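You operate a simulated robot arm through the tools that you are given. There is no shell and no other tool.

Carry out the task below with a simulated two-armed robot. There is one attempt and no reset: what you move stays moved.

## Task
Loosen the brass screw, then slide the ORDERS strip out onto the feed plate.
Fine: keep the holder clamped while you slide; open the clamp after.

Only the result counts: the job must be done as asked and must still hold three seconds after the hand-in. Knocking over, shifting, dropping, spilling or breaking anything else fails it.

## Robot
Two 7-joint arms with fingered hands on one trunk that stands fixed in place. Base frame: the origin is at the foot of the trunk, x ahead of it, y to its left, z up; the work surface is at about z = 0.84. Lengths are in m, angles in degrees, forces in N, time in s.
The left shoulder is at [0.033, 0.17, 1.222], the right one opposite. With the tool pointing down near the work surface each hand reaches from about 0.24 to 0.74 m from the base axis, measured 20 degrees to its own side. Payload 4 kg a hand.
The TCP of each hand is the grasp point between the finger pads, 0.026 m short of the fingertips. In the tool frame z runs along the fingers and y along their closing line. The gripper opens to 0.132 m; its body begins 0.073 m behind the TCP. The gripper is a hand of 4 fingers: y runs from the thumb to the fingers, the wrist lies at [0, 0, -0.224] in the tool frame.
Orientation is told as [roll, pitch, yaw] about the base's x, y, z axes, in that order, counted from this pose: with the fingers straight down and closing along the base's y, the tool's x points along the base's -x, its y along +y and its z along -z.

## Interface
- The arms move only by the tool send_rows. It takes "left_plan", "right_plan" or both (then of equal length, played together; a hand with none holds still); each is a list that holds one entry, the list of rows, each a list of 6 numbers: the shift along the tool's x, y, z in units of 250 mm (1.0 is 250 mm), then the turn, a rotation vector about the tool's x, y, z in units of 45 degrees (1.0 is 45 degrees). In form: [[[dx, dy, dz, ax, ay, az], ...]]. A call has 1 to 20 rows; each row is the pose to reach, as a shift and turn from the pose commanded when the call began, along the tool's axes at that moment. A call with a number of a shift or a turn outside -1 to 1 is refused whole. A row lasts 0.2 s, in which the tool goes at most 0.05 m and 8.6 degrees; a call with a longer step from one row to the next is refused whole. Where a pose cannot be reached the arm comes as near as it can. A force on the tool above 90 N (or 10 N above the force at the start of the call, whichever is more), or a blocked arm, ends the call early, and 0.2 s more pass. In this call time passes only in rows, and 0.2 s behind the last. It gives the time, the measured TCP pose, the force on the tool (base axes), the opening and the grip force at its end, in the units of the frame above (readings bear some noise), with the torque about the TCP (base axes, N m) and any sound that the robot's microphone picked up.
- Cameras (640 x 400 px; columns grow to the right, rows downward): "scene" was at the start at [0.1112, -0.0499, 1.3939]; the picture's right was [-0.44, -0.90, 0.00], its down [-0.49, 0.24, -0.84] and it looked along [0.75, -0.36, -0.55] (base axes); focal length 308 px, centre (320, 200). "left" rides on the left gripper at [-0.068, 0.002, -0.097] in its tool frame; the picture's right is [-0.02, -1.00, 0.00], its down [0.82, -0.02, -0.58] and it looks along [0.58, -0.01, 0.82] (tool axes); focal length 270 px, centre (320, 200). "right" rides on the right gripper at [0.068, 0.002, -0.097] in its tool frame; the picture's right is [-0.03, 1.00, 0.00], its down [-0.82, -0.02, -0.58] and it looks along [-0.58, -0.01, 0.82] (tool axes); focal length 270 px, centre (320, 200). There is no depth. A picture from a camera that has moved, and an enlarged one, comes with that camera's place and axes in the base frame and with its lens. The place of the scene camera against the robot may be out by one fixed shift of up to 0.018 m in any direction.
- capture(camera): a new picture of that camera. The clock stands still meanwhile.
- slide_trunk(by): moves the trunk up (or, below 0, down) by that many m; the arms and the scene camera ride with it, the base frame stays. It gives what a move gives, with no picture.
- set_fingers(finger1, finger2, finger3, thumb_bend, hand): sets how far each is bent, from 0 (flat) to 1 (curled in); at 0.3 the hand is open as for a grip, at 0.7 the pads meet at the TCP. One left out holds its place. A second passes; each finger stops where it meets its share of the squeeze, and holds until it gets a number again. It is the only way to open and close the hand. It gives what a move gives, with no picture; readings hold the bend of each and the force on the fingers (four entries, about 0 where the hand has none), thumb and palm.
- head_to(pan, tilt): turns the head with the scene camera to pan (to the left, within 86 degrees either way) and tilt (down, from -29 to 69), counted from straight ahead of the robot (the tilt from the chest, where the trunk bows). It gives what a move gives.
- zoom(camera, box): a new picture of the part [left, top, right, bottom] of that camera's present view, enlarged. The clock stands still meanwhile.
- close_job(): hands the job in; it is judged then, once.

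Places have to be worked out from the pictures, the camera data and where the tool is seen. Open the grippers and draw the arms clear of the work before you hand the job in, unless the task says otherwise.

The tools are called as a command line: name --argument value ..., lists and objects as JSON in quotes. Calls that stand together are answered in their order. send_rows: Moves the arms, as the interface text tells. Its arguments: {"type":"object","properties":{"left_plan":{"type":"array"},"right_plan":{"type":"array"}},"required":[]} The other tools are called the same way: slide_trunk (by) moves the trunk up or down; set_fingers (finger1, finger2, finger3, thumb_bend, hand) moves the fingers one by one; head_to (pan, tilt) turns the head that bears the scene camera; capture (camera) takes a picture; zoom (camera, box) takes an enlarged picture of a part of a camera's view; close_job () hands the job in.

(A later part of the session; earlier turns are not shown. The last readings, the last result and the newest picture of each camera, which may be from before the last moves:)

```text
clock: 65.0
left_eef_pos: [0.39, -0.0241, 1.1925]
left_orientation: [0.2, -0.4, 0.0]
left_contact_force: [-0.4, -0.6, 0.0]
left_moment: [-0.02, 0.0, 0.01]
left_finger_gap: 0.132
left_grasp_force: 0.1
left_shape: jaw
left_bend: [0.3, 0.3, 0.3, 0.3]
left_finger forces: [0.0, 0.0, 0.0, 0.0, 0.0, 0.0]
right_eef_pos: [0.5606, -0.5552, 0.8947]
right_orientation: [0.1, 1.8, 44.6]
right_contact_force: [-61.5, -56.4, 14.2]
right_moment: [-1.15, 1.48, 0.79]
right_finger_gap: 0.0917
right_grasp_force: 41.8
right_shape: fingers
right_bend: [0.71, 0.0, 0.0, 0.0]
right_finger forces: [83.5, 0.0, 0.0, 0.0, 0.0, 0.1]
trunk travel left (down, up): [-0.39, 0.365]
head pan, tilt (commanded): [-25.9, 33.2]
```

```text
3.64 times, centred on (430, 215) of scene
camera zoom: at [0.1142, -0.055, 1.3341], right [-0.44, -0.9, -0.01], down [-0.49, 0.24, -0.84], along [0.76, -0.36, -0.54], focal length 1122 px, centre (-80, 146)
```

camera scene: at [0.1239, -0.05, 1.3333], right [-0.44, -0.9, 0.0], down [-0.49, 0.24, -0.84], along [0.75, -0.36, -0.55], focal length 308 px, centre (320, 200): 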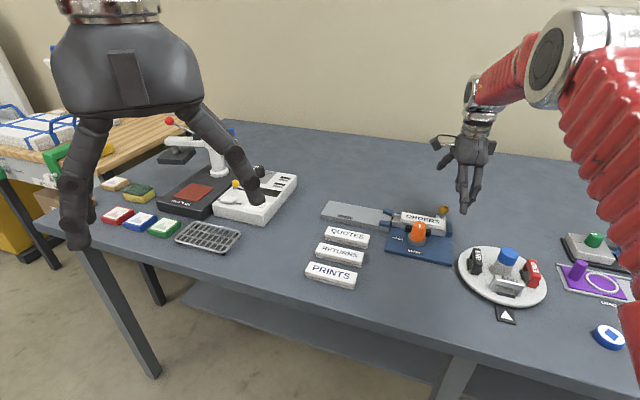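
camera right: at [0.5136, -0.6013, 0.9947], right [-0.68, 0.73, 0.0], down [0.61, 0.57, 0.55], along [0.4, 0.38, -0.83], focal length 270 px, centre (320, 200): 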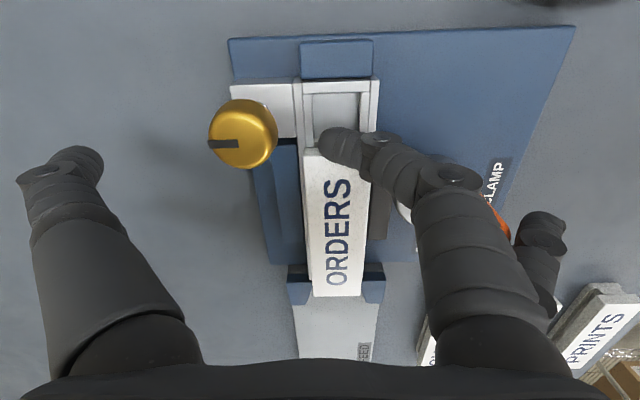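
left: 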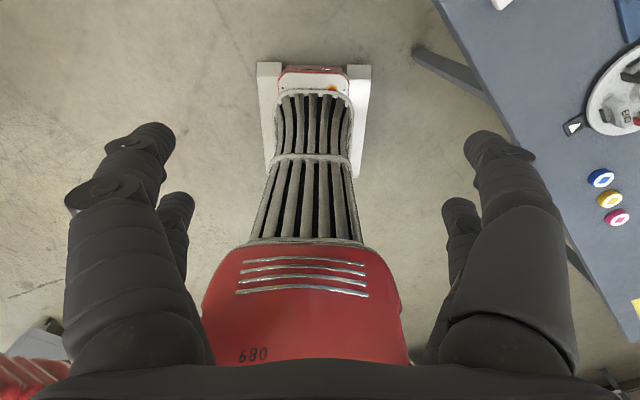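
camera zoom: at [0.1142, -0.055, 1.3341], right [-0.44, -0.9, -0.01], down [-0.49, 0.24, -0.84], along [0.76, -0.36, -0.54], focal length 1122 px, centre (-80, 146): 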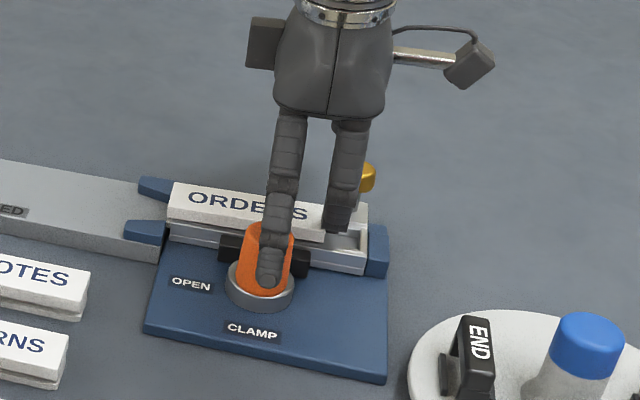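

The push is blocked: 84 N has built up on finger1 with almost no motion. I'll back off at once to release the force, then inspect what's stopping the strip.

send_rows --right_plan '[[[0.04, 0, 0, 0, 0, 0], [0.08, 0, 0, 0, 0, 0], [0.12, 0, 0, 0, 0, 0], [0.15, 0, 0, 0, 0, 0]]]'

capture --camera "right"

zoom --camera "scene" --box '[370, 160, 490, 270]'

```text
clock: 66.0
left_eef_pos: [0.3984, -0.0194, 1.1882]
left_orientation: [0.0, 0.1, 0.1]
left_contact_force: [-0.3, -0.2, 0.0]
left_moment: [-0.03, 0.02, -0.01]
left_finger_gap: 0.1318
left_grasp_force: 0.1
left_shape: jaw
left_bend: [0.3, 0.3, 0.3, 0.3]
left_finger forces: [0.0, 0.1, 0.0, 0.1, 0.1, 0.0]
right_eef_pos: [0.5548, -0.5613, 0.8974]
right_orientation: [-0.1, -0.3, 45.1]
right_contact_force: [-0.9, 0.0, -0.2]
right_moment: [-0.01, -0.02, -0.04]
right_finger_gap: 0.0928
right_grasp_force: 0.1
right_shape: fingers
right_bend: [0.7, 0.0, 0.0, 0.0]
right_finger forces: [0.0, 0.0, 0.1, 0.0, 0.0, 0.0]
trunk travel left (down, up): [-0.39, 0.365]
head pan, tilt (commanded): [-25.9, 33.2]
```

```text
taken
camera right: at [0.5058, -0.6101, 0.9947], right [-0.69, 0.72, 0.0], down [0.59, 0.56, 0.58], along [0.42, 0.4, -0.81], focal length 270 px, centre (320, 200)
```

right: 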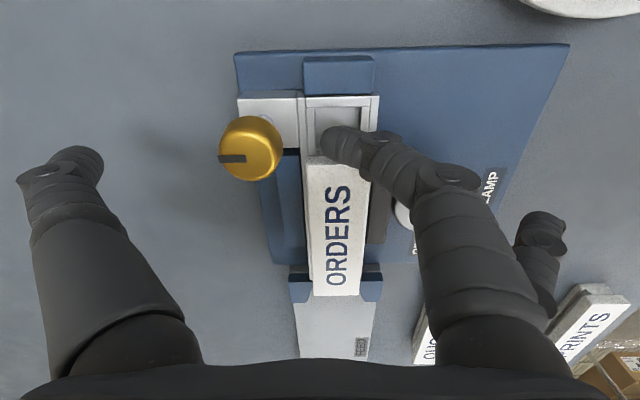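

```text
3.64 times, centred on (430, 215) of scene
camera zoom: at [0.1236, -0.0499, 1.3333], right [-0.43, -0.9, 0.0], down [-0.49, 0.24, -0.84], along [0.75, -0.36, -0.55], focal length 1122 px, centre (-80, 146)
```

zoom: 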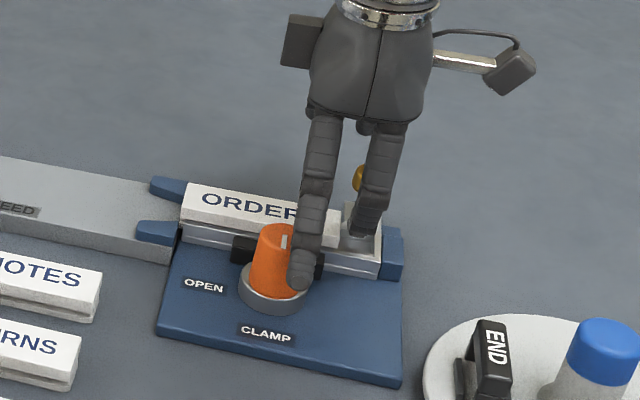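

Force is released. I'll lift straight up and look at the strip's leading end and the feed guides.

send_rows --right_plan '[[[0.02, 0, -0.06, 0, 0, 0], [0.04, 0, -0.18, 0, 0, 0], [0.04, 0, -0.3, 0, 0, 0], [0.04, 0, -0.42, 0, 0, 0]]]'

capture --camera "right"

zoom --camera "scene" --box '[370, 180, 490, 280]'

```text
clock: 67.0
left_eef_pos: [0.3991, -0.0206, 1.1902]
left_orientation: [0.1, 0.0, 0.0]
left_contact_force: [-0.3, 0.4, -0.5]
left_moment: [-0.01, 0.01, 0.01]
left_finger_gap: 0.132
left_grasp_force: 0.0
left_shape: jaw
left_bend: [0.3, 0.3, 0.3, 0.3]
left_finger forces: [0.1, 0.1, 0.0, 0.1, 0.1, 0.0]
right_eef_pos: [0.5445, -0.5721, 1.0019]
right_orientation: [0.1, 0.0, 45.0]
right_contact_force: [0.0, -0.8, 0.3]
right_moment: [0.0, 0.0, 0.01]
right_finger_gap: 0.0928
right_grasp_force: 0.1
right_shape: fingers
right_bend: [0.7, 0.0, 0.0, 0.0]
right_finger forces: [0.1, 0.0, 0.0, 0.0, 0.0, 0.1]
trunk travel left (down, up): [-0.39, 0.365]
head pan, tilt (commanded): [-25.9, 33.2]
```

```text
taken
camera right: at [0.4961, -0.6206, 1.1], right [-0.69, 0.73, 0.0], down [0.59, 0.56, 0.58], along [0.42, 0.4, -0.82], focal length 270 px, centre (320, 200)
```

right: 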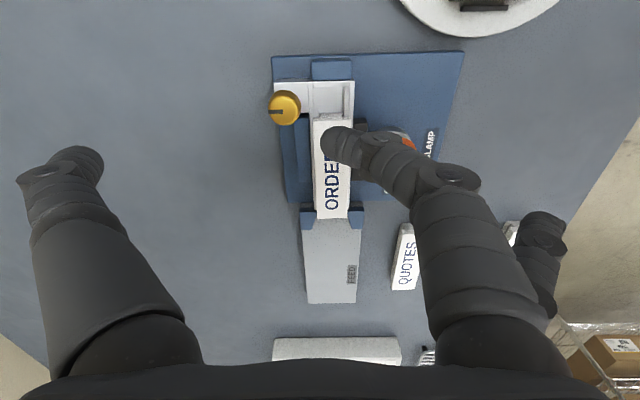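

```text
4.00 times, centred on (430, 230) of scene
camera zoom: at [0.1232, -0.0495, 1.3334], right [-0.43, -0.9, 0.0], down [-0.49, 0.24, -0.84], along [0.75, -0.36, -0.55], focal length 1234 px, centre (-120, 80)
```

zoom: 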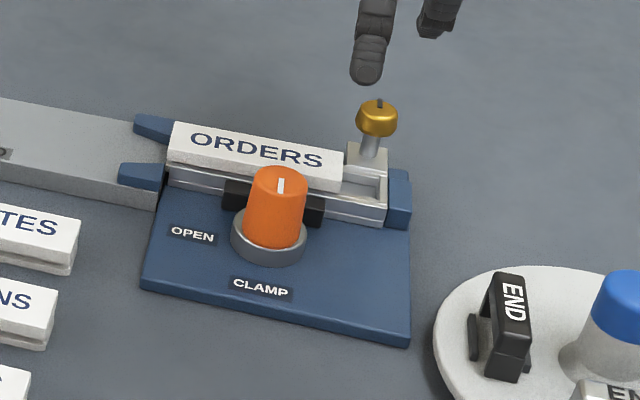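

zoom --camera "scene" --box '[390, 200, 440, 240]'

zoom --camera "right" --box '[280, 150, 390, 240]'

zoom --camera "right" --box '[255, 40, 475, 220]'

```text
10.00 times, centred on (415, 220) of scene
camera zoom: at [0.1232, -0.0495, 1.3334], right [-0.43, -0.9, 0.0], down [-0.49, 0.24, -0.84], along [0.75, -0.36, -0.55], focal length 3084 px, centre (-630, 0)
```

zoom: 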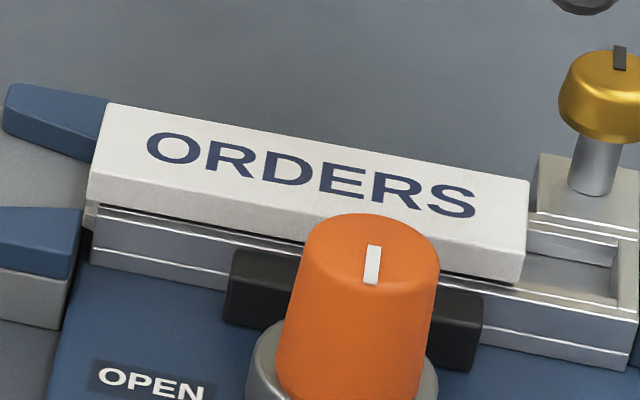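

```text
4.44 times, centred on (335, 195) of right
camera zoom: at [0.4961, -0.6206, 1.1], right [-0.69, 0.73, 0.0], down [0.59, 0.56, 0.58], along [0.42, 0.4, -0.82], focal length 1201 px, centre (253, 222)
```

zoom: 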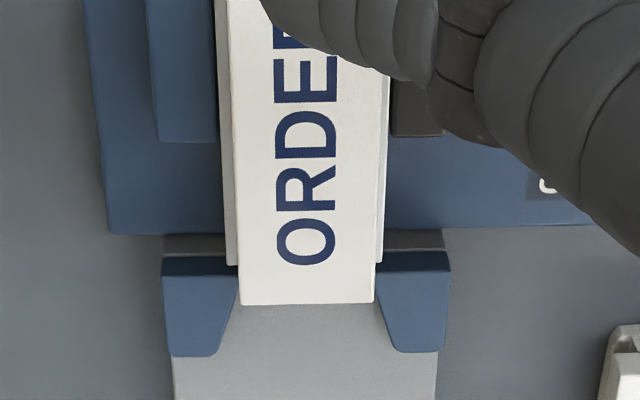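

```text
2.22 times, centred on (365, 130) of right
camera zoom: at [0.4961, -0.6206, 1.1], right [-0.69, 0.73, 0.0], down [0.59, 0.56, 0.58], along [0.42, 0.4, -0.82], focal length 601 px, centre (220, 356)
```

zoom: 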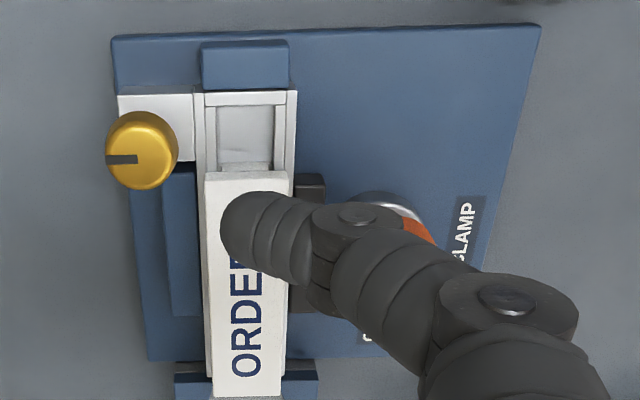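

The label front is at u≈0.076, just inside the feed guides, and something stops it there. I'll flatten finger1 for a clear view and bring the camera around to the knob side, at yaw -45 above the junction, to compare the rail and feed plate.

set_fingers --hand "right" --finger1 0.0

send_rows --right_plan '[[[-0.07, -0.002, 0, 0, 0, 0.167], [-0.139, -0.003, 0, 0, 0, 0.333], [-0.208, -0.005, 0.02, 0, 0, 0.5], [-0.278, -0.007, 0.04, 0, 0, 0.667], [-0.348, -0.008, 0.06, 0, 0, 0.833], [-0.417, -0.01, 0.08, 0, 0, 1.0]]]'

send_rows --right_plan '[[[0, 0, 0, 0, 0, 0.167], [0, 0, 0, 0, 0, 0.333], [0, 0, 0, 0, 0, 0.5], [0, 0, 0, 0, 0, 0.667], [0, 0, 0, 0, 0, 0.833], [0, 0, 0, 0, 0, 1.0]]]'

capture --camera "right"

```text
clock: 68.0
left_eef_pos: [0.3985, -0.0199, 1.1896]
left_orientation: [0.1, 0.1, 0.1]
left_contact_force: [0.1, -0.1, -0.4]
left_moment: [-0.02, -0.02, 0.0]
left_finger_gap: 0.1321
left_grasp_force: 0.0
left_shape: jaw
left_bend: [0.3, 0.3, 0.3, 0.3]
left_finger forces: [0.0, 0.0, 0.1, 0.0, 0.1, 0.0]
right_eef_pos: [0.546, -0.5728, 1.0007]
right_orientation: [0.1, 0.0, 44.9]
right_contact_force: [-0.5, 0.6, 1.6]
right_moment: [0.0, 0.0, 0.0]
right_finger_gap: 0.1865
right_grasp_force: 0.1
right_shape: fingers
right_bend: [0.0, 0.0, 0.0, 0.0]
right_finger forces: [0.1, 0.1, 0.0, 0.0, 0.1, 0.0]
trunk travel left (down, up): [-0.39, 0.365]
head pan, tilt (commanded): [-25.9, 33.2]
```

```text
clock: 69.4
left_eef_pos: [0.3994, -0.0201, 1.1887]
left_orientation: [0.1, 0.1, -0.1]
left_contact_force: [0.3, 0.5, 0.5]
left_moment: [-0.03, 0.02, -0.01]
left_finger_gap: 0.1318
left_grasp_force: 0.0
left_shape: jaw
left_bend: [0.3, 0.3, 0.3, 0.3]
left_finger forces: [0.0, 0.1, 0.1, 0.1, 0.0, 0.0]
right_eef_pos: [0.6215, -0.4989, 0.9808]
right_orientation: [0.0, 0.1, -0.3]
right_contact_force: [0.1, 0.4, -0.3]
right_moment: [0.0, 0.03, -0.02]
right_finger_gap: 0.1867
right_grasp_force: 0.0
right_shape: fingers
right_bend: [0.0, 0.0, 0.0, 0.0]
right_finger forces: [0.1, 0.0, 0.0, 0.1, 0.1, 0.0]
trunk travel left (down, up): [-0.39, 0.365]
head pan, tilt (commanded): [-25.9, 33.2]
```

```text
clock: 70.8
left_eef_pos: [0.3981, -0.019, 1.19]
left_orientation: [0.0, 0.1, 0.2]
left_contact_force: [0.6, -0.2, -0.5]
left_moment: [0.02, 0.02, 0.02]
left_finger_gap: 0.132
left_grasp_force: 0.0
left_shape: jaw
left_bend: [0.3, 0.3, 0.3, 0.3]
left_finger forces: [0.0, 0.0, 0.0, 0.0, 0.0, 0.1]
right_eef_pos: [0.6206, -0.4993, 0.9811]
right_orientation: [-0.1, -0.1, -45.0]
right_contact_force: [0.1, -0.5, -0.3]
right_moment: [-0.01, -0.02, 0.05]
right_finger_gap: 0.1868
right_grasp_force: 0.0
right_shape: fingers
right_bend: [0.0, 0.0, 0.0, 0.0]
right_finger forces: [0.1, 0.0, 0.0, 0.0, 0.0, 0.0]
trunk travel left (down, up): [-0.39, 0.365]
head pan, tilt (commanded): [-25.9, 33.2]
```

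```text
taken
camera right: at [0.5747, -0.4504, 1.0792], right [0.73, 0.69, 0.0], down [0.56, -0.59, 0.58], along [0.4, -0.42, -0.82], focal length 270 px, centre (320, 200)
```

right: 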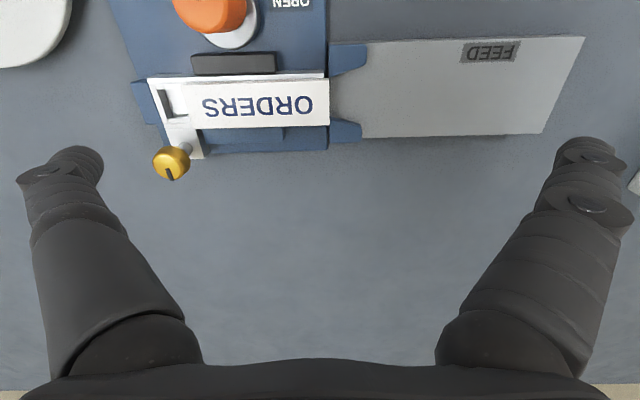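

zoom --camera "right" --box '[280, 40, 400, 160]'

zoom --camera "right" --box '[130, 40, 350, 180]'

```text
3.33 times, centred on (340, 100) of right
camera zoom: at [0.5747, -0.4504, 1.0792], right [0.73, 0.69, 0.0], down [0.56, -0.59, 0.58], along [0.4, -0.42, -0.82], focal length 901 px, centre (253, 533)
```

zoom: 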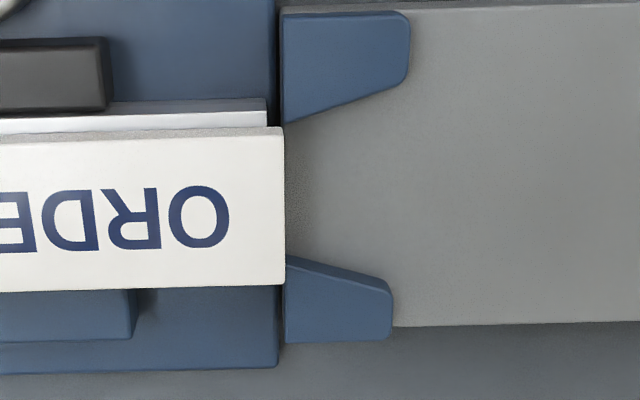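

```text
2.86 times, centred on (240, 110) of right
camera zoom: at [0.5747, -0.4504, 1.0792], right [0.73, 0.69, 0.0], down [0.56, -0.59, 0.58], along [0.4, -0.42, -0.82], focal length 772 px, centre (549, 457)
```

zoom: 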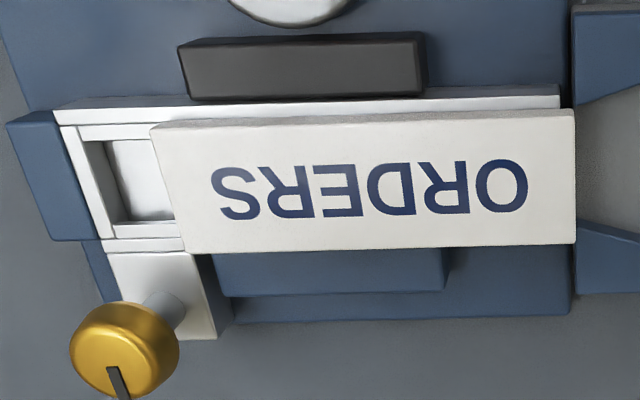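

The label's leading edge is stopped exactly at the front faces of the blue guides. I'll zoom in harder from the side with the scene camera to see which part is touching.

zoom --camera "scene" --box '[388, 206, 416, 228]'

zoom --camera "scene" --box '[395, 205, 455, 245]'

```text
16.00 times, centred on (402, 217) of scene
camera zoom: at [0.1238, -0.05, 1.3333], right [-0.44, -0.9, 0.0], down [-0.49, 0.24, -0.84], along [0.75, -0.36, -0.55], focal length 4935 px, centre (-992, -72)
```

zoom: 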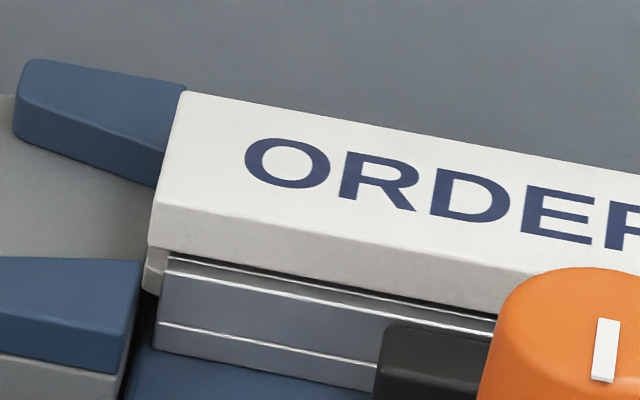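

```text
10.00 times, centred on (425, 225) of scene
camera zoom: at [0.1238, -0.05, 1.3333], right [-0.44, -0.9, 0.0], down [-0.49, 0.24, -0.84], along [0.75, -0.36, -0.55], focal length 3084 px, centre (-730, -50)
```

zoom: 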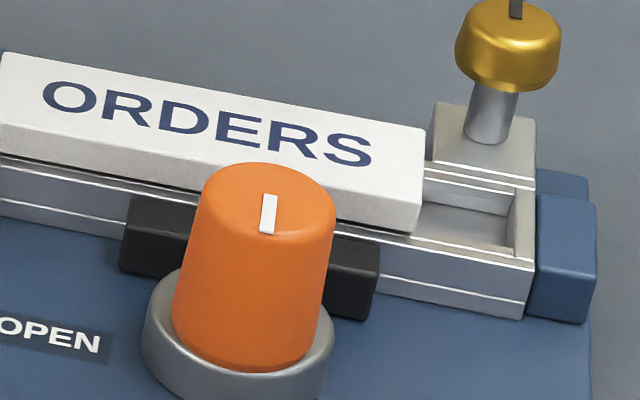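

The flange sits at guide height and the slab just above the guides, so I need a look at the strip's front face. I'll move the camera out over the feed plate at yaw -90, looking back at the junction from low down.

send_rows --right_plan '[[[0.067, 0.104, 0.02, 0, 0, 0.167], [0.134, 0.208, 0.05, 0, 0, 0.333], [0.2, 0.312, 0.09, 0, 0, 0.5], [0.267, 0.416, 0.13, 0, 0, 0.667], [0.334, 0.52, 0.17, 0, 0, 0.833], [0.401, 0.624, 0.204, 0, 0, 1.0]]]'

capture --camera "right"

```text
clock: 72.2
left_eef_pos: [0.3977, -0.0201, 1.1887]
left_orientation: [-0.1, -0.1, 0.0]
left_contact_force: [0.1, 0.4, 0.1]
left_moment: [-0.04, -0.01, 0.01]
left_finger_gap: 0.132
left_grasp_force: 0.1
left_shape: jaw
left_bend: [0.3, 0.3, 0.3, 0.3]
left_finger forces: [0.0, 0.0, 0.0, 0.0, 0.0, 0.0]
right_eef_pos: [0.6421, -0.4558, 0.9196]
right_orientation: [0.3, 2.8, -87.7]
right_contact_force: [0.4, 0.0, 0.3]
right_moment: [0.03, -0.04, 0.0]
right_finger_gap: 0.1866
right_grasp_force: 0.0
right_shape: fingers
right_bend: [0.0, 0.0, 0.0, 0.0]
right_finger forces: [0.0, 0.1, 0.0, 0.0, 0.0, 0.0]
right hand out of reach, approached as far as the arm can: row 4, 5, 6
trunk travel left (down, up): [-0.39, 0.365]
head pan, tilt (commanded): [-25.9, 33.2]
```

```text
taken
camera right: at [0.6414, -0.3927, 1.0204], right [1.0, 0.02, 0.0], down [0.01, -0.84, 0.54], along [0.01, -0.54, -0.84], focal length 270 px, centre (320, 200)
```

right: 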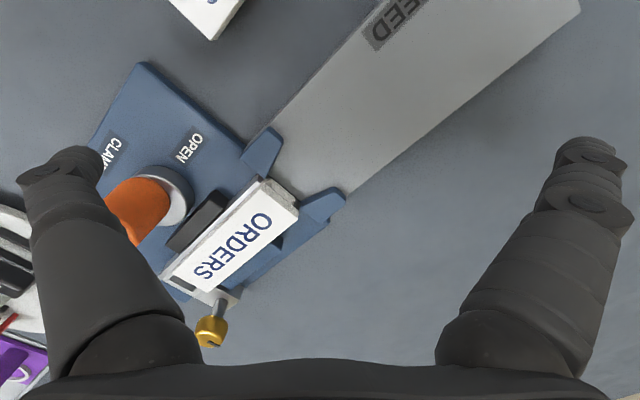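

The arm stopped short, but this view already looks back at the strip's front. Zooming on the junction.

zoom --camera "right" --box '[225, 120, 355, 240]'

zoom --camera "right" --box '[250, 160, 320, 220]'

```text
3.33 times, centred on (290, 180) of right
camera zoom: at [0.6414, -0.3927, 1.0204], right [1.0, 0.02, 0.0], down [0.01, -0.84, 0.54], along [0.01, -0.54, -0.84], focal length 901 px, centre (420, 267)
```

zoom: 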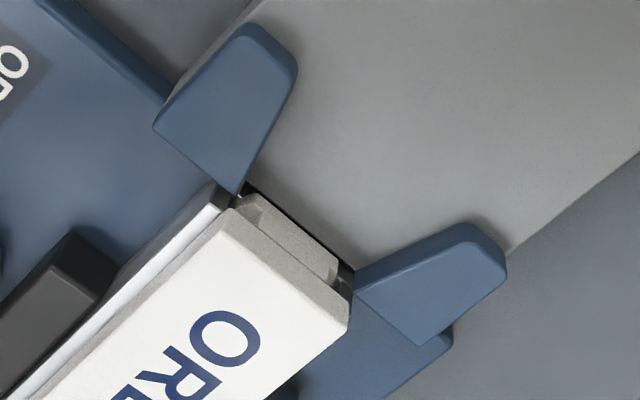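

```text
6.67 times, centred on (285, 190) of right
camera zoom: at [0.6414, -0.3927, 1.0204], right [1.0, 0.02, 0.0], down [0.01, -0.84, 0.54], along [0.01, -0.54, -0.84], focal length 1802 px, centre (553, 267)
```

zoom: 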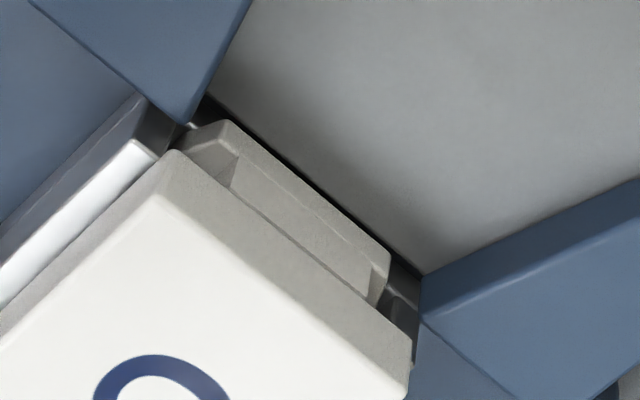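

This view shows the flange's chamfered front right at the feed plate edge and guide corners. To measure lateral alignment without parallax, I'll go to yaw +45 with the camera straight above the junction.

send_rows --right_plan '[[[0, 0, -0.08, 0, 0, -0.1], [0, 0, -0.16, 0, 0, -0.27], [0, 0, -0.24, 0, 0, -0.45], [0, 0, -0.3, 0, 0, -0.63], [0, 0, -0.32, 0, 0, -0.82], [0, 0, -0.32, 0, 0, -1.0]]]'

send_rows --right_plan '[[[0, 0, 0, 0, 0, -0.167], [0, 0, 0, 0, 0, -0.333], [0, 0, 0, 0, 0, -0.5], [0, 0, 0, 0, 0, -0.667], [0, 0, 0, 0, 0, -0.833], [0, 0, 0, 0, 0, -1.0]]]'

send_rows --right_plan '[[[0, 0, 0, 0, 0, -0.167], [0, 0, 0, 0, 0, -0.333], [0, 0, 0, 0, 0, -0.5], [0, 0, 0, 0, 0, -0.667], [0, 0, 0, 0, 0, -0.833], [0, 0, 0, 0, 0, -1.0]]]'

capture --camera "right"

```text
clock: 73.6
left_eef_pos: [0.3989, -0.0201, 1.1903]
left_orientation: [0.1, 0.2, 0.1]
left_contact_force: [0.3, -0.5, -0.9]
left_moment: [-0.02, 0.01, 0.03]
left_finger_gap: 0.1319
left_grasp_force: 0.1
left_shape: jaw
left_bend: [0.3, 0.3, 0.3, 0.3]
left_finger forces: [0.0, 0.0, 0.0, 0.1, 0.0, 0.0]
right_eef_pos: [0.6413, -0.4596, 1.0004]
right_orientation: [2.2, 1.8, -42.3]
right_contact_force: [-0.3, 0.0, -0.3]
right_moment: [0.01, -0.04, 0.01]
right_finger_gap: 0.1867
right_grasp_force: 0.0
right_shape: fingers
right_bend: [0.0, 0.0, 0.0, 0.0]
right_finger forces: [0.0, 0.1, 0.0, 0.0, 0.0, 0.0]
trunk travel left (down, up): [-0.39, 0.365]
head pan, tilt (commanded): [-25.9, 33.2]
```

```text
clock: 75.0
left_eef_pos: [0.3989, -0.0211, 1.1902]
left_orientation: [-0.1, 0.0, 0.2]
left_contact_force: [0.1, 0.8, -0.1]
left_moment: [-0.01, 0.02, 0.01]
left_finger_gap: 0.1321
left_grasp_force: 0.1
left_shape: jaw
left_bend: [0.3, 0.3, 0.3, 0.3]
left_finger forces: [0.0, 0.0, 0.0, 0.0, 0.1, 0.0]
right_eef_pos: [0.6426, -0.4584, 1.0008]
right_orientation: [2.8, -0.3, 2.7]
right_contact_force: [0.4, -0.3, -0.6]
right_moment: [-0.02, 0.03, 0.03]
right_finger_gap: 0.1868
right_grasp_force: 0.1
right_shape: fingers
right_bend: [0.0, 0.0, 0.0, 0.0]
right_finger forces: [0.0, 0.0, 0.1, 0.0, 0.2, 0.0]
trunk travel left (down, up): [-0.39, 0.365]
head pan, tilt (commanded): [-25.9, 33.2]
```

```text
clock: 76.4
left_eef_pos: [0.3991, -0.021, 1.1903]
left_orientation: [0.0, 0.0, 0.3]
left_contact_force: [1.4, 0.5, -1.1]
left_moment: [-0.02, 0.01, 0.0]
left_finger_gap: 0.132
left_grasp_force: 0.1
left_shape: jaw
left_bend: [0.3, 0.3, 0.3, 0.3]
left_finger forces: [0.1, 0.0, 0.1, 0.0, 0.0, 0.0]
right_eef_pos: [0.6437, -0.458, 1.0001]
right_orientation: [1.8, -2.2, 47.6]
right_contact_force: [-0.2, 1.0, 0.0]
right_moment: [-0.01, -0.01, 0.06]
right_finger_gap: 0.1865
right_grasp_force: 0.0
right_shape: fingers
right_bend: [0.0, 0.0, 0.0, 0.0]
right_finger forces: [0.0, 0.0, 0.0, 0.0, 0.0, 0.1]
trunk travel left (down, up): [-0.39, 0.365]
head pan, tilt (commanded): [-25.9, 33.2]
```

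```text
taken
camera right: at [0.5957, -0.5136, 1.0958], right [-0.72, 0.69, 0.03], down [0.56, 0.56, 0.61], along [0.4, 0.46, -0.79], focal length 270 px, centre (320, 200)
```

right: 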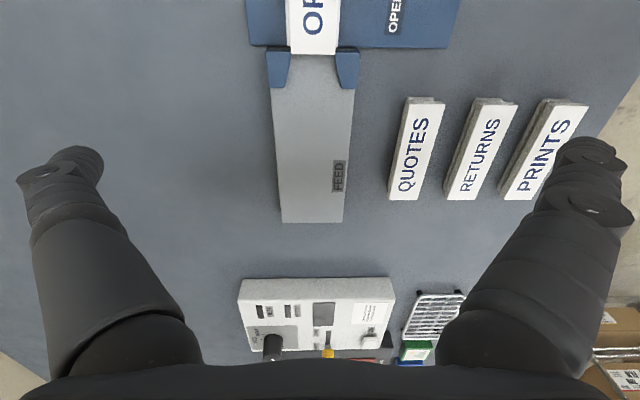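

The view is good, though the tool has a small leftover tilt that I'll correct later. Zooming on the junction.

zoom --camera "right" --box '[240, 0, 370, 100]'

zoom --camera "right" --box '[240, 0, 380, 230]'

```text
4.00 times, centred on (305, 50) of right
camera zoom: at [0.5957, -0.5136, 1.0958], right [-0.72, 0.69, 0.03], down [0.56, 0.56, 0.61], along [0.4, 0.46, -0.79], focal length 1081 px, centre (380, 800)
```

zoom: 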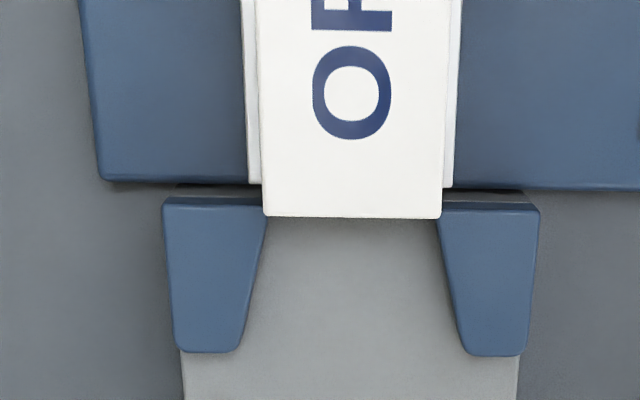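

```text
1.74 times, centred on (310, 115) of right
camera zoom: at [0.5957, -0.5136, 1.0958], right [-0.72, 0.69, 0.03], down [0.56, 0.56, 0.61], along [0.4, 0.46, -0.79], focal length 470 px, centre (337, 348)
```

zoom: 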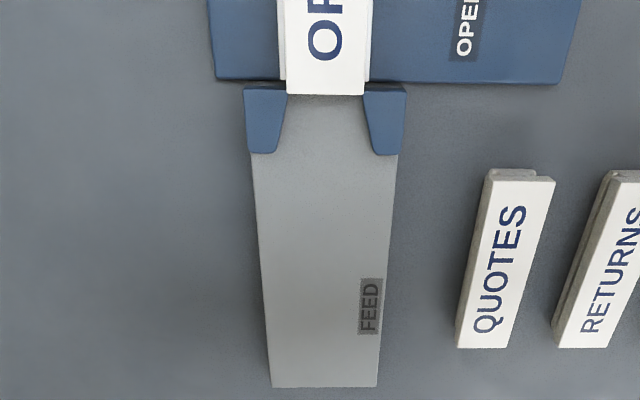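

Overhead, the strip, rail and guides are laterally aligned to within about 0.3 mm, so the stop isn't sideways. Strip height works out so the flange bottom is about level with the feed plate top. My push at the top rear edge most likely tipped the nose down against the plate's edge. I'll grip the slab sides near the front with finger2/finger3 and pull it out with a slight lift, first correcting the tool tilt.

set_fingers --hand "right" --finger1 0.0 --finger2 0.5 --finger3 0.5 --thumb_bend 0.0

send_rows --right_plan '[[[0.061, 0.001, 0.0, 0.008, 0.009, 0.012], [0.123, 0.003, 0.0, 0.017, 0.019, 0.023], [0.184, 0.004, 0.05, 0.025, 0.028, 0.035], [0.246, 0.006, 0.1, 0.034, 0.038, 0.046], [0.307, 0.007, 0.16, 0.042, 0.047, 0.058]]]'

capture --camera "right"

```text
clock: 77.4
left_eef_pos: [0.3987, -0.0196, 1.1896]
left_orientation: [0.0, 0.2, 0.0]
left_contact_force: [0.0, 0.3, -0.6]
left_moment: [0.0, -0.03, 0.01]
left_finger_gap: 0.1319
left_grasp_force: 0.1
left_shape: jaw
left_bend: [0.3, 0.3, 0.3, 0.3]
left_finger forces: [0.0, 0.0, 0.1, 0.1, 0.0, 0.0]
right_eef_pos: [0.6427, -0.4579, 1.0011]
right_orientation: [1.8, -2.2, 47.4]
right_contact_force: [-0.6, 0.4, -1.0]
right_moment: [0.0, -0.01, 0.01]
right_finger_gap: 0.1865
right_grasp_force: 0.0
right_shape: fingers
right_bend: [0.0, 0.5, 0.5, 0.0]
right_finger forces: [0.0, 0.0, 0.0, 0.0, 0.1, 0.0]
trunk travel left (down, up): [-0.39, 0.365]
head pan, tilt (commanded): [-25.9, 33.2]
```

```text
clock: 78.6
left_eef_pos: [0.4002, -0.0203, 1.1899]
left_orientation: [0.0, 0.1, 0.1]
left_contact_force: [0.8, -0.7, -0.4]
left_moment: [0.0, 0.06, 0.01]
left_finger_gap: 0.1318
left_grasp_force: 0.1
left_shape: jaw
left_bend: [0.3, 0.3, 0.3, 0.3]
left_finger forces: [0.0, 0.1, 0.0, 0.1, 0.0, 0.0]
right_eef_pos: [0.5905, -0.5134, 0.9569]
right_orientation: [-0.1, -0.1, 44.9]
right_contact_force: [0.6, -0.3, 0.4]
right_moment: [0.0, 0.01, -0.01]
right_finger_gap: 0.1866
right_grasp_force: 0.0
right_shape: fingers
right_bend: [0.0, 0.5, 0.5, 0.0]
right_finger forces: [0.0, 0.1, 0.0, 0.0, 0.0, 0.0]
trunk travel left (down, up): [-0.39, 0.365]
head pan, tilt (commanded): [-25.9, 33.2]
```

```text
taken
camera right: at [0.5407, -0.5614, 1.0553], right [-0.69, 0.73, 0.0], down [0.59, 0.56, 0.58], along [0.42, 0.4, -0.82], focal length 270 px, centre (320, 200)
```

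right: 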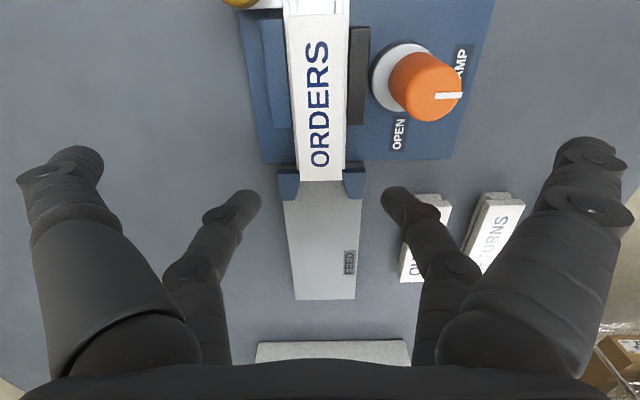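

Orientation is corrected. I'll lower the open pair to straddle the slab near its front.

send_rows --right_plan '[[[0, 0, 0.07, 0, 0, 0], [0, 0, 0.14, 0, 0, 0], [0, 0, 0.2, 0, 0, 0], [0, 0, 0.238, 0, 0, 0]]]'

capture --camera "right"

zoom --camera "scene" --box '[370, 160, 490, 270]'

```text
clock: 79.6
left_eef_pos: [0.3984, -0.0201, 1.1892]
left_orientation: [0.0, 0.1, 0.1]
left_contact_force: [-0.5, 0.1, -0.6]
left_moment: [0.01, 0.01, -0.03]
left_finger_gap: 0.1319
left_grasp_force: 0.0
left_shape: jaw
left_bend: [0.3, 0.3, 0.3, 0.3]
left_finger forces: [0.1, 0.1, 0.0, 0.0, 0.0, 0.1]
right_eef_pos: [0.5884, -0.5118, 0.8979]
right_orientation: [-0.1, -0.1, 44.8]
right_contact_force: [-0.4, 0.0, 0.2]
right_moment: [0.0, 0.02, -0.01]
right_finger_gap: 0.1866
right_grasp_force: 0.1
right_shape: fingers
right_bend: [0.0, 0.5, 0.5, 0.0]
right_finger forces: [0.0, 0.1, 0.0, 0.0, 0.0, 0.0]
trunk travel left (down, up): [-0.39, 0.365]
head pan, tilt (commanded): [-25.9, 33.2]
```

```text
taken
camera right: at [0.5398, -0.5604, 0.9953], right [-0.69, 0.73, 0.0], down [0.59, 0.56, 0.58], along [0.42, 0.4, -0.82], focal length 270 px, centre (320, 200)
```

right: 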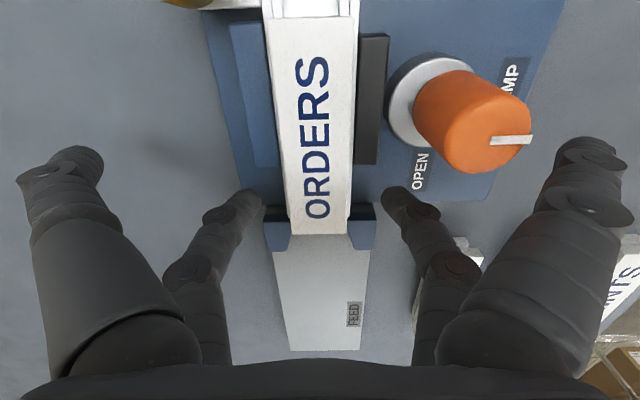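

```text
3.64 times, centred on (430, 215) of scene
camera zoom: at [0.1237, -0.05, 1.3333], right [-0.44, -0.9, 0.0], down [-0.49, 0.24, -0.84], along [0.75, -0.36, -0.55], focal length 1122 px, centre (-80, 146)
```

zoom: 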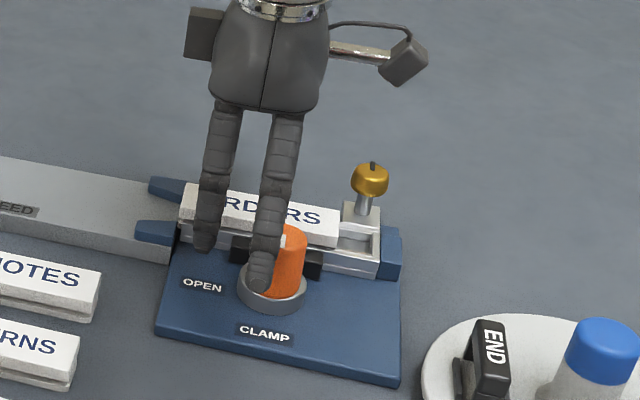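

The tips straddle the slab symmetrically, with no contact. I'll close finger2 and finger3 on its sides.

set_fingers --hand "right" --finger2 0.7 --finger3 0.7

zoom --camera "right" --box '[220, 120, 420, 260]'

zoom --camera "scene" --box '[380, 190, 460, 250]'

```text
clock: 80.6
left_eef_pos: [0.3988, -0.0195, 1.19]
left_orientation: [0.0, 0.1, 0.2]
left_contact_force: [-0.1, -0.1, 1.1]
left_moment: [0.02, -0.02, 0.0]
left_finger_gap: 0.1319
left_grasp_force: 0.0
left_shape: jaw
left_bend: [0.3, 0.3, 0.3, 0.3]
left_finger forces: [0.0, 0.1, 0.1, 0.1, 0.1, 0.1]
right_eef_pos: [0.5891, -0.5119, 0.8965]
right_orientation: [-0.1, -0.1, 44.9]
right_contact_force: [-0.6, -0.4, 0.0]
right_moment: [0.0, 0.01, 0.0]
right_finger_gap: 0.1865
right_grasp_force: 7.0
right_shape: fingers
right_bend: [0.0, 0.62, 0.62, 0.0]
right_finger forces: [0.0, 6.3, 6.5, 0.1, 0.0, 0.0]
trunk travel left (down, up): [-0.39, 0.365]
head pan, tilt (commanded): [-25.9, 33.2]
```

```text
2.86 times, centred on (320, 190) of right
camera zoom: at [0.5398, -0.5603, 0.9953], right [-0.69, 0.73, 0.0], down [0.59, 0.56, 0.58], along [0.42, 0.4, -0.82], focal length 772 px, centre (320, 229)
```

zoom: 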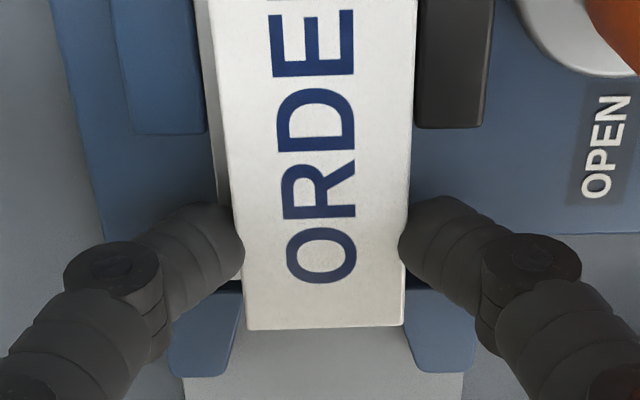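

```text
6.67 times, centred on (420, 220) of scene
camera zoom: at [0.1238, -0.05, 1.3333], right [-0.44, -0.9, 0.0], down [-0.49, 0.24, -0.84], along [0.75, -0.36, -0.55], focal length 2056 px, centre (-347, 67)
```

zoom: 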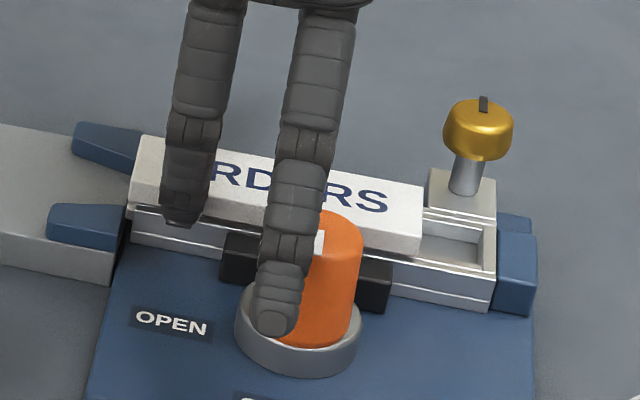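

The slab is pinched near its front with about 6.4 N per side. I'll lift about 2 mm of command (a gentle upward bias) and pull 12 mm forward, watching the force.

send_rows --right_plan '[[[0, 0, -0.008, 0, 0, 0], [-0.008, 0, -0.008, 0, 0, 0], [-0.016, 0, -0.008, 0, 0, 0], [-0.024, 0, -0.008, 0, 0, 0], [-0.032, 0, -0.008, 0, 0, 0]]]'

zoom --camera "right" --box '[220, 120, 420, 260]'

zoom --camera "scene" --box '[380, 190, 460, 250]'

```text
clock: 81.8
left_eef_pos: [0.3986, -0.0206, 1.1908]
left_orientation: [0.0, 0.0, 0.0]
left_contact_force: [0.9, -0.2, 0.2]
left_moment: [-0.02, -0.03, 0.0]
left_finger_gap: 0.1322
left_grasp_force: 0.1
left_shape: jaw
left_bend: [0.3, 0.3, 0.3, 0.3]
left_finger forces: [0.1, 0.0, 0.0, 0.0, 0.0, 0.1]
right_eef_pos: [0.5941, -0.5069, 0.8997]
right_orientation: [0.1, 0.0, 45.0]
right_contact_force: [0.5, -0.4, 0.7]
right_moment: [0.01, -0.02, 0.02]
right_finger_gap: 0.1867
right_grasp_force: 5.9
right_shape: fingers
right_bend: [0.0, 0.62, 0.62, 0.0]
right_finger forces: [0.0, 6.4, 6.2, 0.0, 0.0, 0.0]
trunk travel left (down, up): [-0.39, 0.365]
head pan, tilt (commanded): [-25.9, 33.2]
```

```text
2.86 times, centred on (320, 190) of right
camera zoom: at [0.5453, -0.5554, 0.9973], right [-0.69, 0.73, 0.0], down [0.59, 0.56, 0.58], along [0.42, 0.4, -0.82], focal length 772 px, centre (320, 229)
```

zoom: 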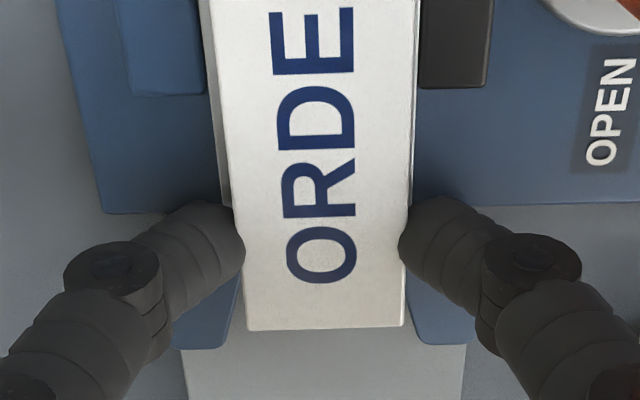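

```text
6.67 times, centred on (420, 220) of scene
camera zoom: at [0.1238, -0.05, 1.3333], right [-0.44, -0.9, 0.0], down [-0.49, 0.24, -0.84], along [0.75, -0.36, -0.55], focal length 2056 px, centre (-347, 67)
```

zoom: 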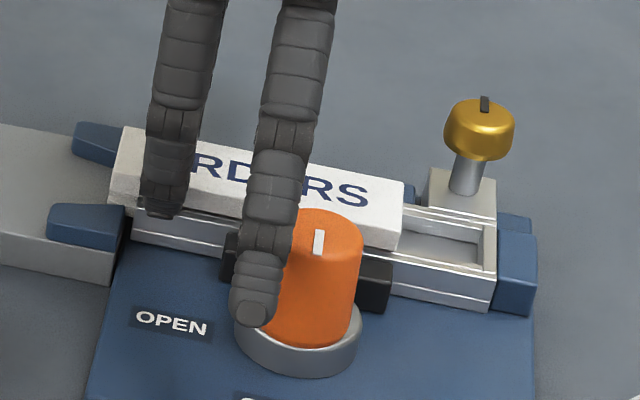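

The strip passed the plate edge with essentially no force, so nose-down catching was the cause. I'll continue pulling another 40 mm.

send_rows --right_plan '[[[-0.02, 0, 0, 0, 0, 0], [-0.04, 0, 0, 0, 0, 0], [-0.06, 0, 0, 0, 0, 0], [-0.08, 0, 0, 0, 0, 0], [-0.1, 0, 0, 0, 0, 0], [-0.12, 0, 0, 0, 0, 0], [-0.14, 0, 0, 0, 0, 0], [-0.16, 0, 0, 0, 0, 0]]]'

capture --camera "right"

zoom --camera "scene" --box '[350, 170, 480, 270]'

```text
clock: 83.6
left_eef_pos: [0.3999, -0.0201, 1.1888]
left_orientation: [0.0, 0.0, 0.0]
left_contact_force: [0.2, -0.7, -0.2]
left_moment: [0.02, 0.03, -0.05]
left_finger_gap: 0.132
left_grasp_force: 0.1
left_shape: jaw
left_bend: [0.3, 0.3, 0.3, 0.3]
left_finger forces: [0.1, 0.1, 0.1, 0.0, 0.0, 0.0]
right_eef_pos: [0.6223, -0.4779, 0.9008]
right_orientation: [-0.1, -0.1, 44.8]
right_contact_force: [-1.4, -0.7, -1.2]
right_moment: [0.0, 0.02, -0.01]
right_finger_gap: 0.187
right_grasp_force: 6.7
right_shape: fingers
right_bend: [0.0, 0.62, 0.62, 0.0]
right_finger forces: [0.0, 6.1, 6.2, 0.0, 0.0, 0.1]
trunk travel left (down, up): [-0.39, 0.365]
head pan, tilt (commanded): [-25.9, 33.2]
```

```text
taken
camera right: at [0.5744, -0.5261, 0.9985], right [-0.69, 0.73, 0.0], down [0.59, 0.56, 0.58], along [0.42, 0.4, -0.82], focal length 270 px, centre (320, 200)
```

right: 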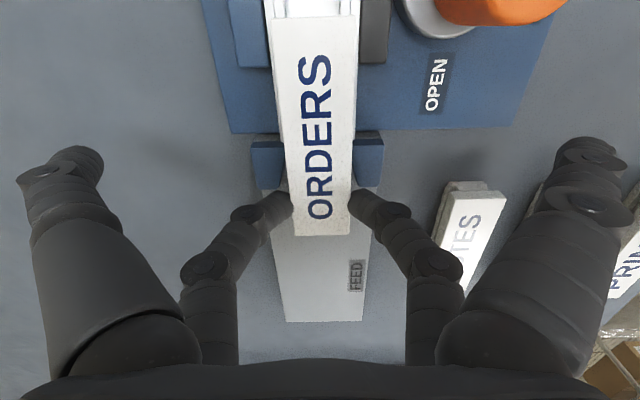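

```text
4.00 times, centred on (415, 220) of scene
camera zoom: at [0.1238, -0.05, 1.3333], right [-0.44, -0.9, 0.0], down [-0.49, 0.24, -0.84], along [0.75, -0.36, -0.55], focal length 1234 px, centre (-60, 120)
```

zoom: 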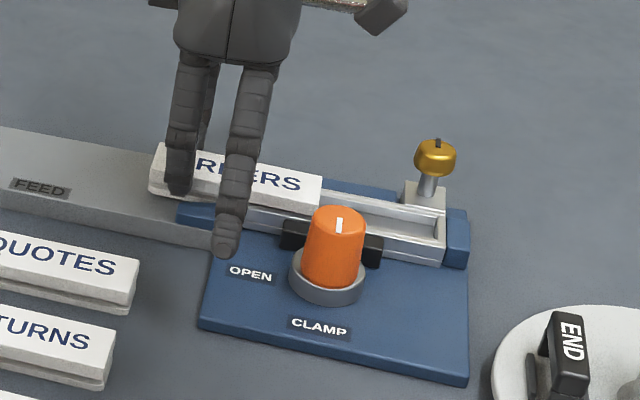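

Sliding smoothly with near-zero force. I'll pull another 40 mm.

send_rows --right_plan '[[[-0.02, 0, 0, 0, 0, 0], [-0.04, 0, 0, 0, 0, 0], [-0.06, 0, 0, 0, 0, 0], [-0.08, 0, 0, 0, 0, 0], [-0.1, 0, 0, 0, 0, 0], [-0.12, 0, 0, 0, 0, 0], [-0.14, 0, 0, 0, 0, 0], [-0.16, 0, 0, 0, 0, 0]]]'

capture --camera "right"

zoom --camera "scene" --box '[340, 170, 470, 270]'

```text
clock: 85.4
left_eef_pos: [0.4007, -0.0207, 1.1894]
left_orientation: [-0.1, 0.1, 0.1]
left_contact_force: [-0.3, 0.5, 0.1]
left_moment: [0.02, 0.02, 0.0]
left_finger_gap: 0.1318
left_grasp_force: 0.0
left_shape: jaw
left_bend: [0.3, 0.3, 0.3, 0.3]
left_finger forces: [0.0, 0.0, 0.0, 0.1, 0.0, 0.0]
right_eef_pos: [0.6476, -0.4496, 0.9015]
right_orientation: [-0.2, 0.0, 44.9]
right_contact_force: [-0.3, -0.4, -0.6]
right_moment: [-0.02, -0.03, 0.01]
right_finger_gap: 0.1865
right_grasp_force: 6.2
right_shape: fingers
right_bend: [0.0, 0.62, 0.62, 0.0]
right_finger forces: [0.0, 6.1, 6.7, 0.1, 0.0, 0.1]
right hand out of reach, approached as far as the arm can: row 8
trunk travel left (down, up): [-0.39, 0.365]
head pan, tilt (commanded): [-25.9, 33.2]
```

```text
taken
camera right: at [0.5985, -0.498, 0.9992], right [-0.69, 0.73, 0.0], down [0.59, 0.56, 0.58], along [0.42, 0.4, -0.81], focal length 270 px, centre (320, 200)
```

right: 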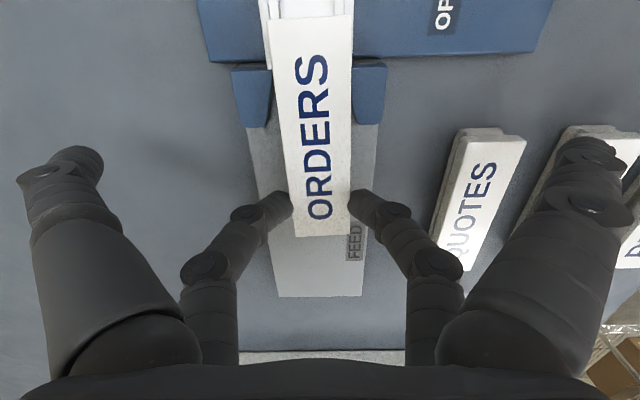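

```text
4.00 times, centred on (405, 220) of scene
camera zoom: at [0.1239, -0.05, 1.3333], right [-0.44, -0.9, 0.0], down [-0.49, 0.24, -0.84], along [0.75, -0.36, -0.55], focal length 1234 px, centre (-20, 120)
```

zoom: 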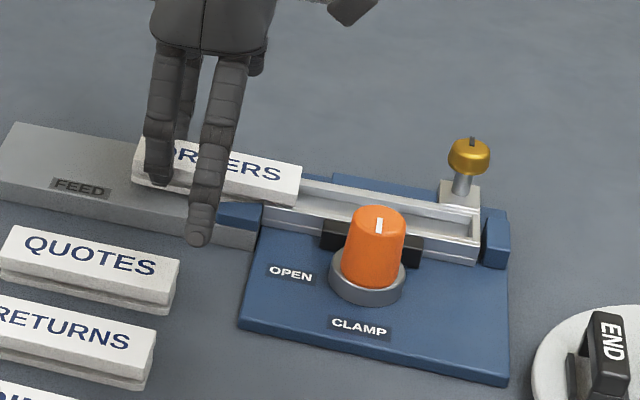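

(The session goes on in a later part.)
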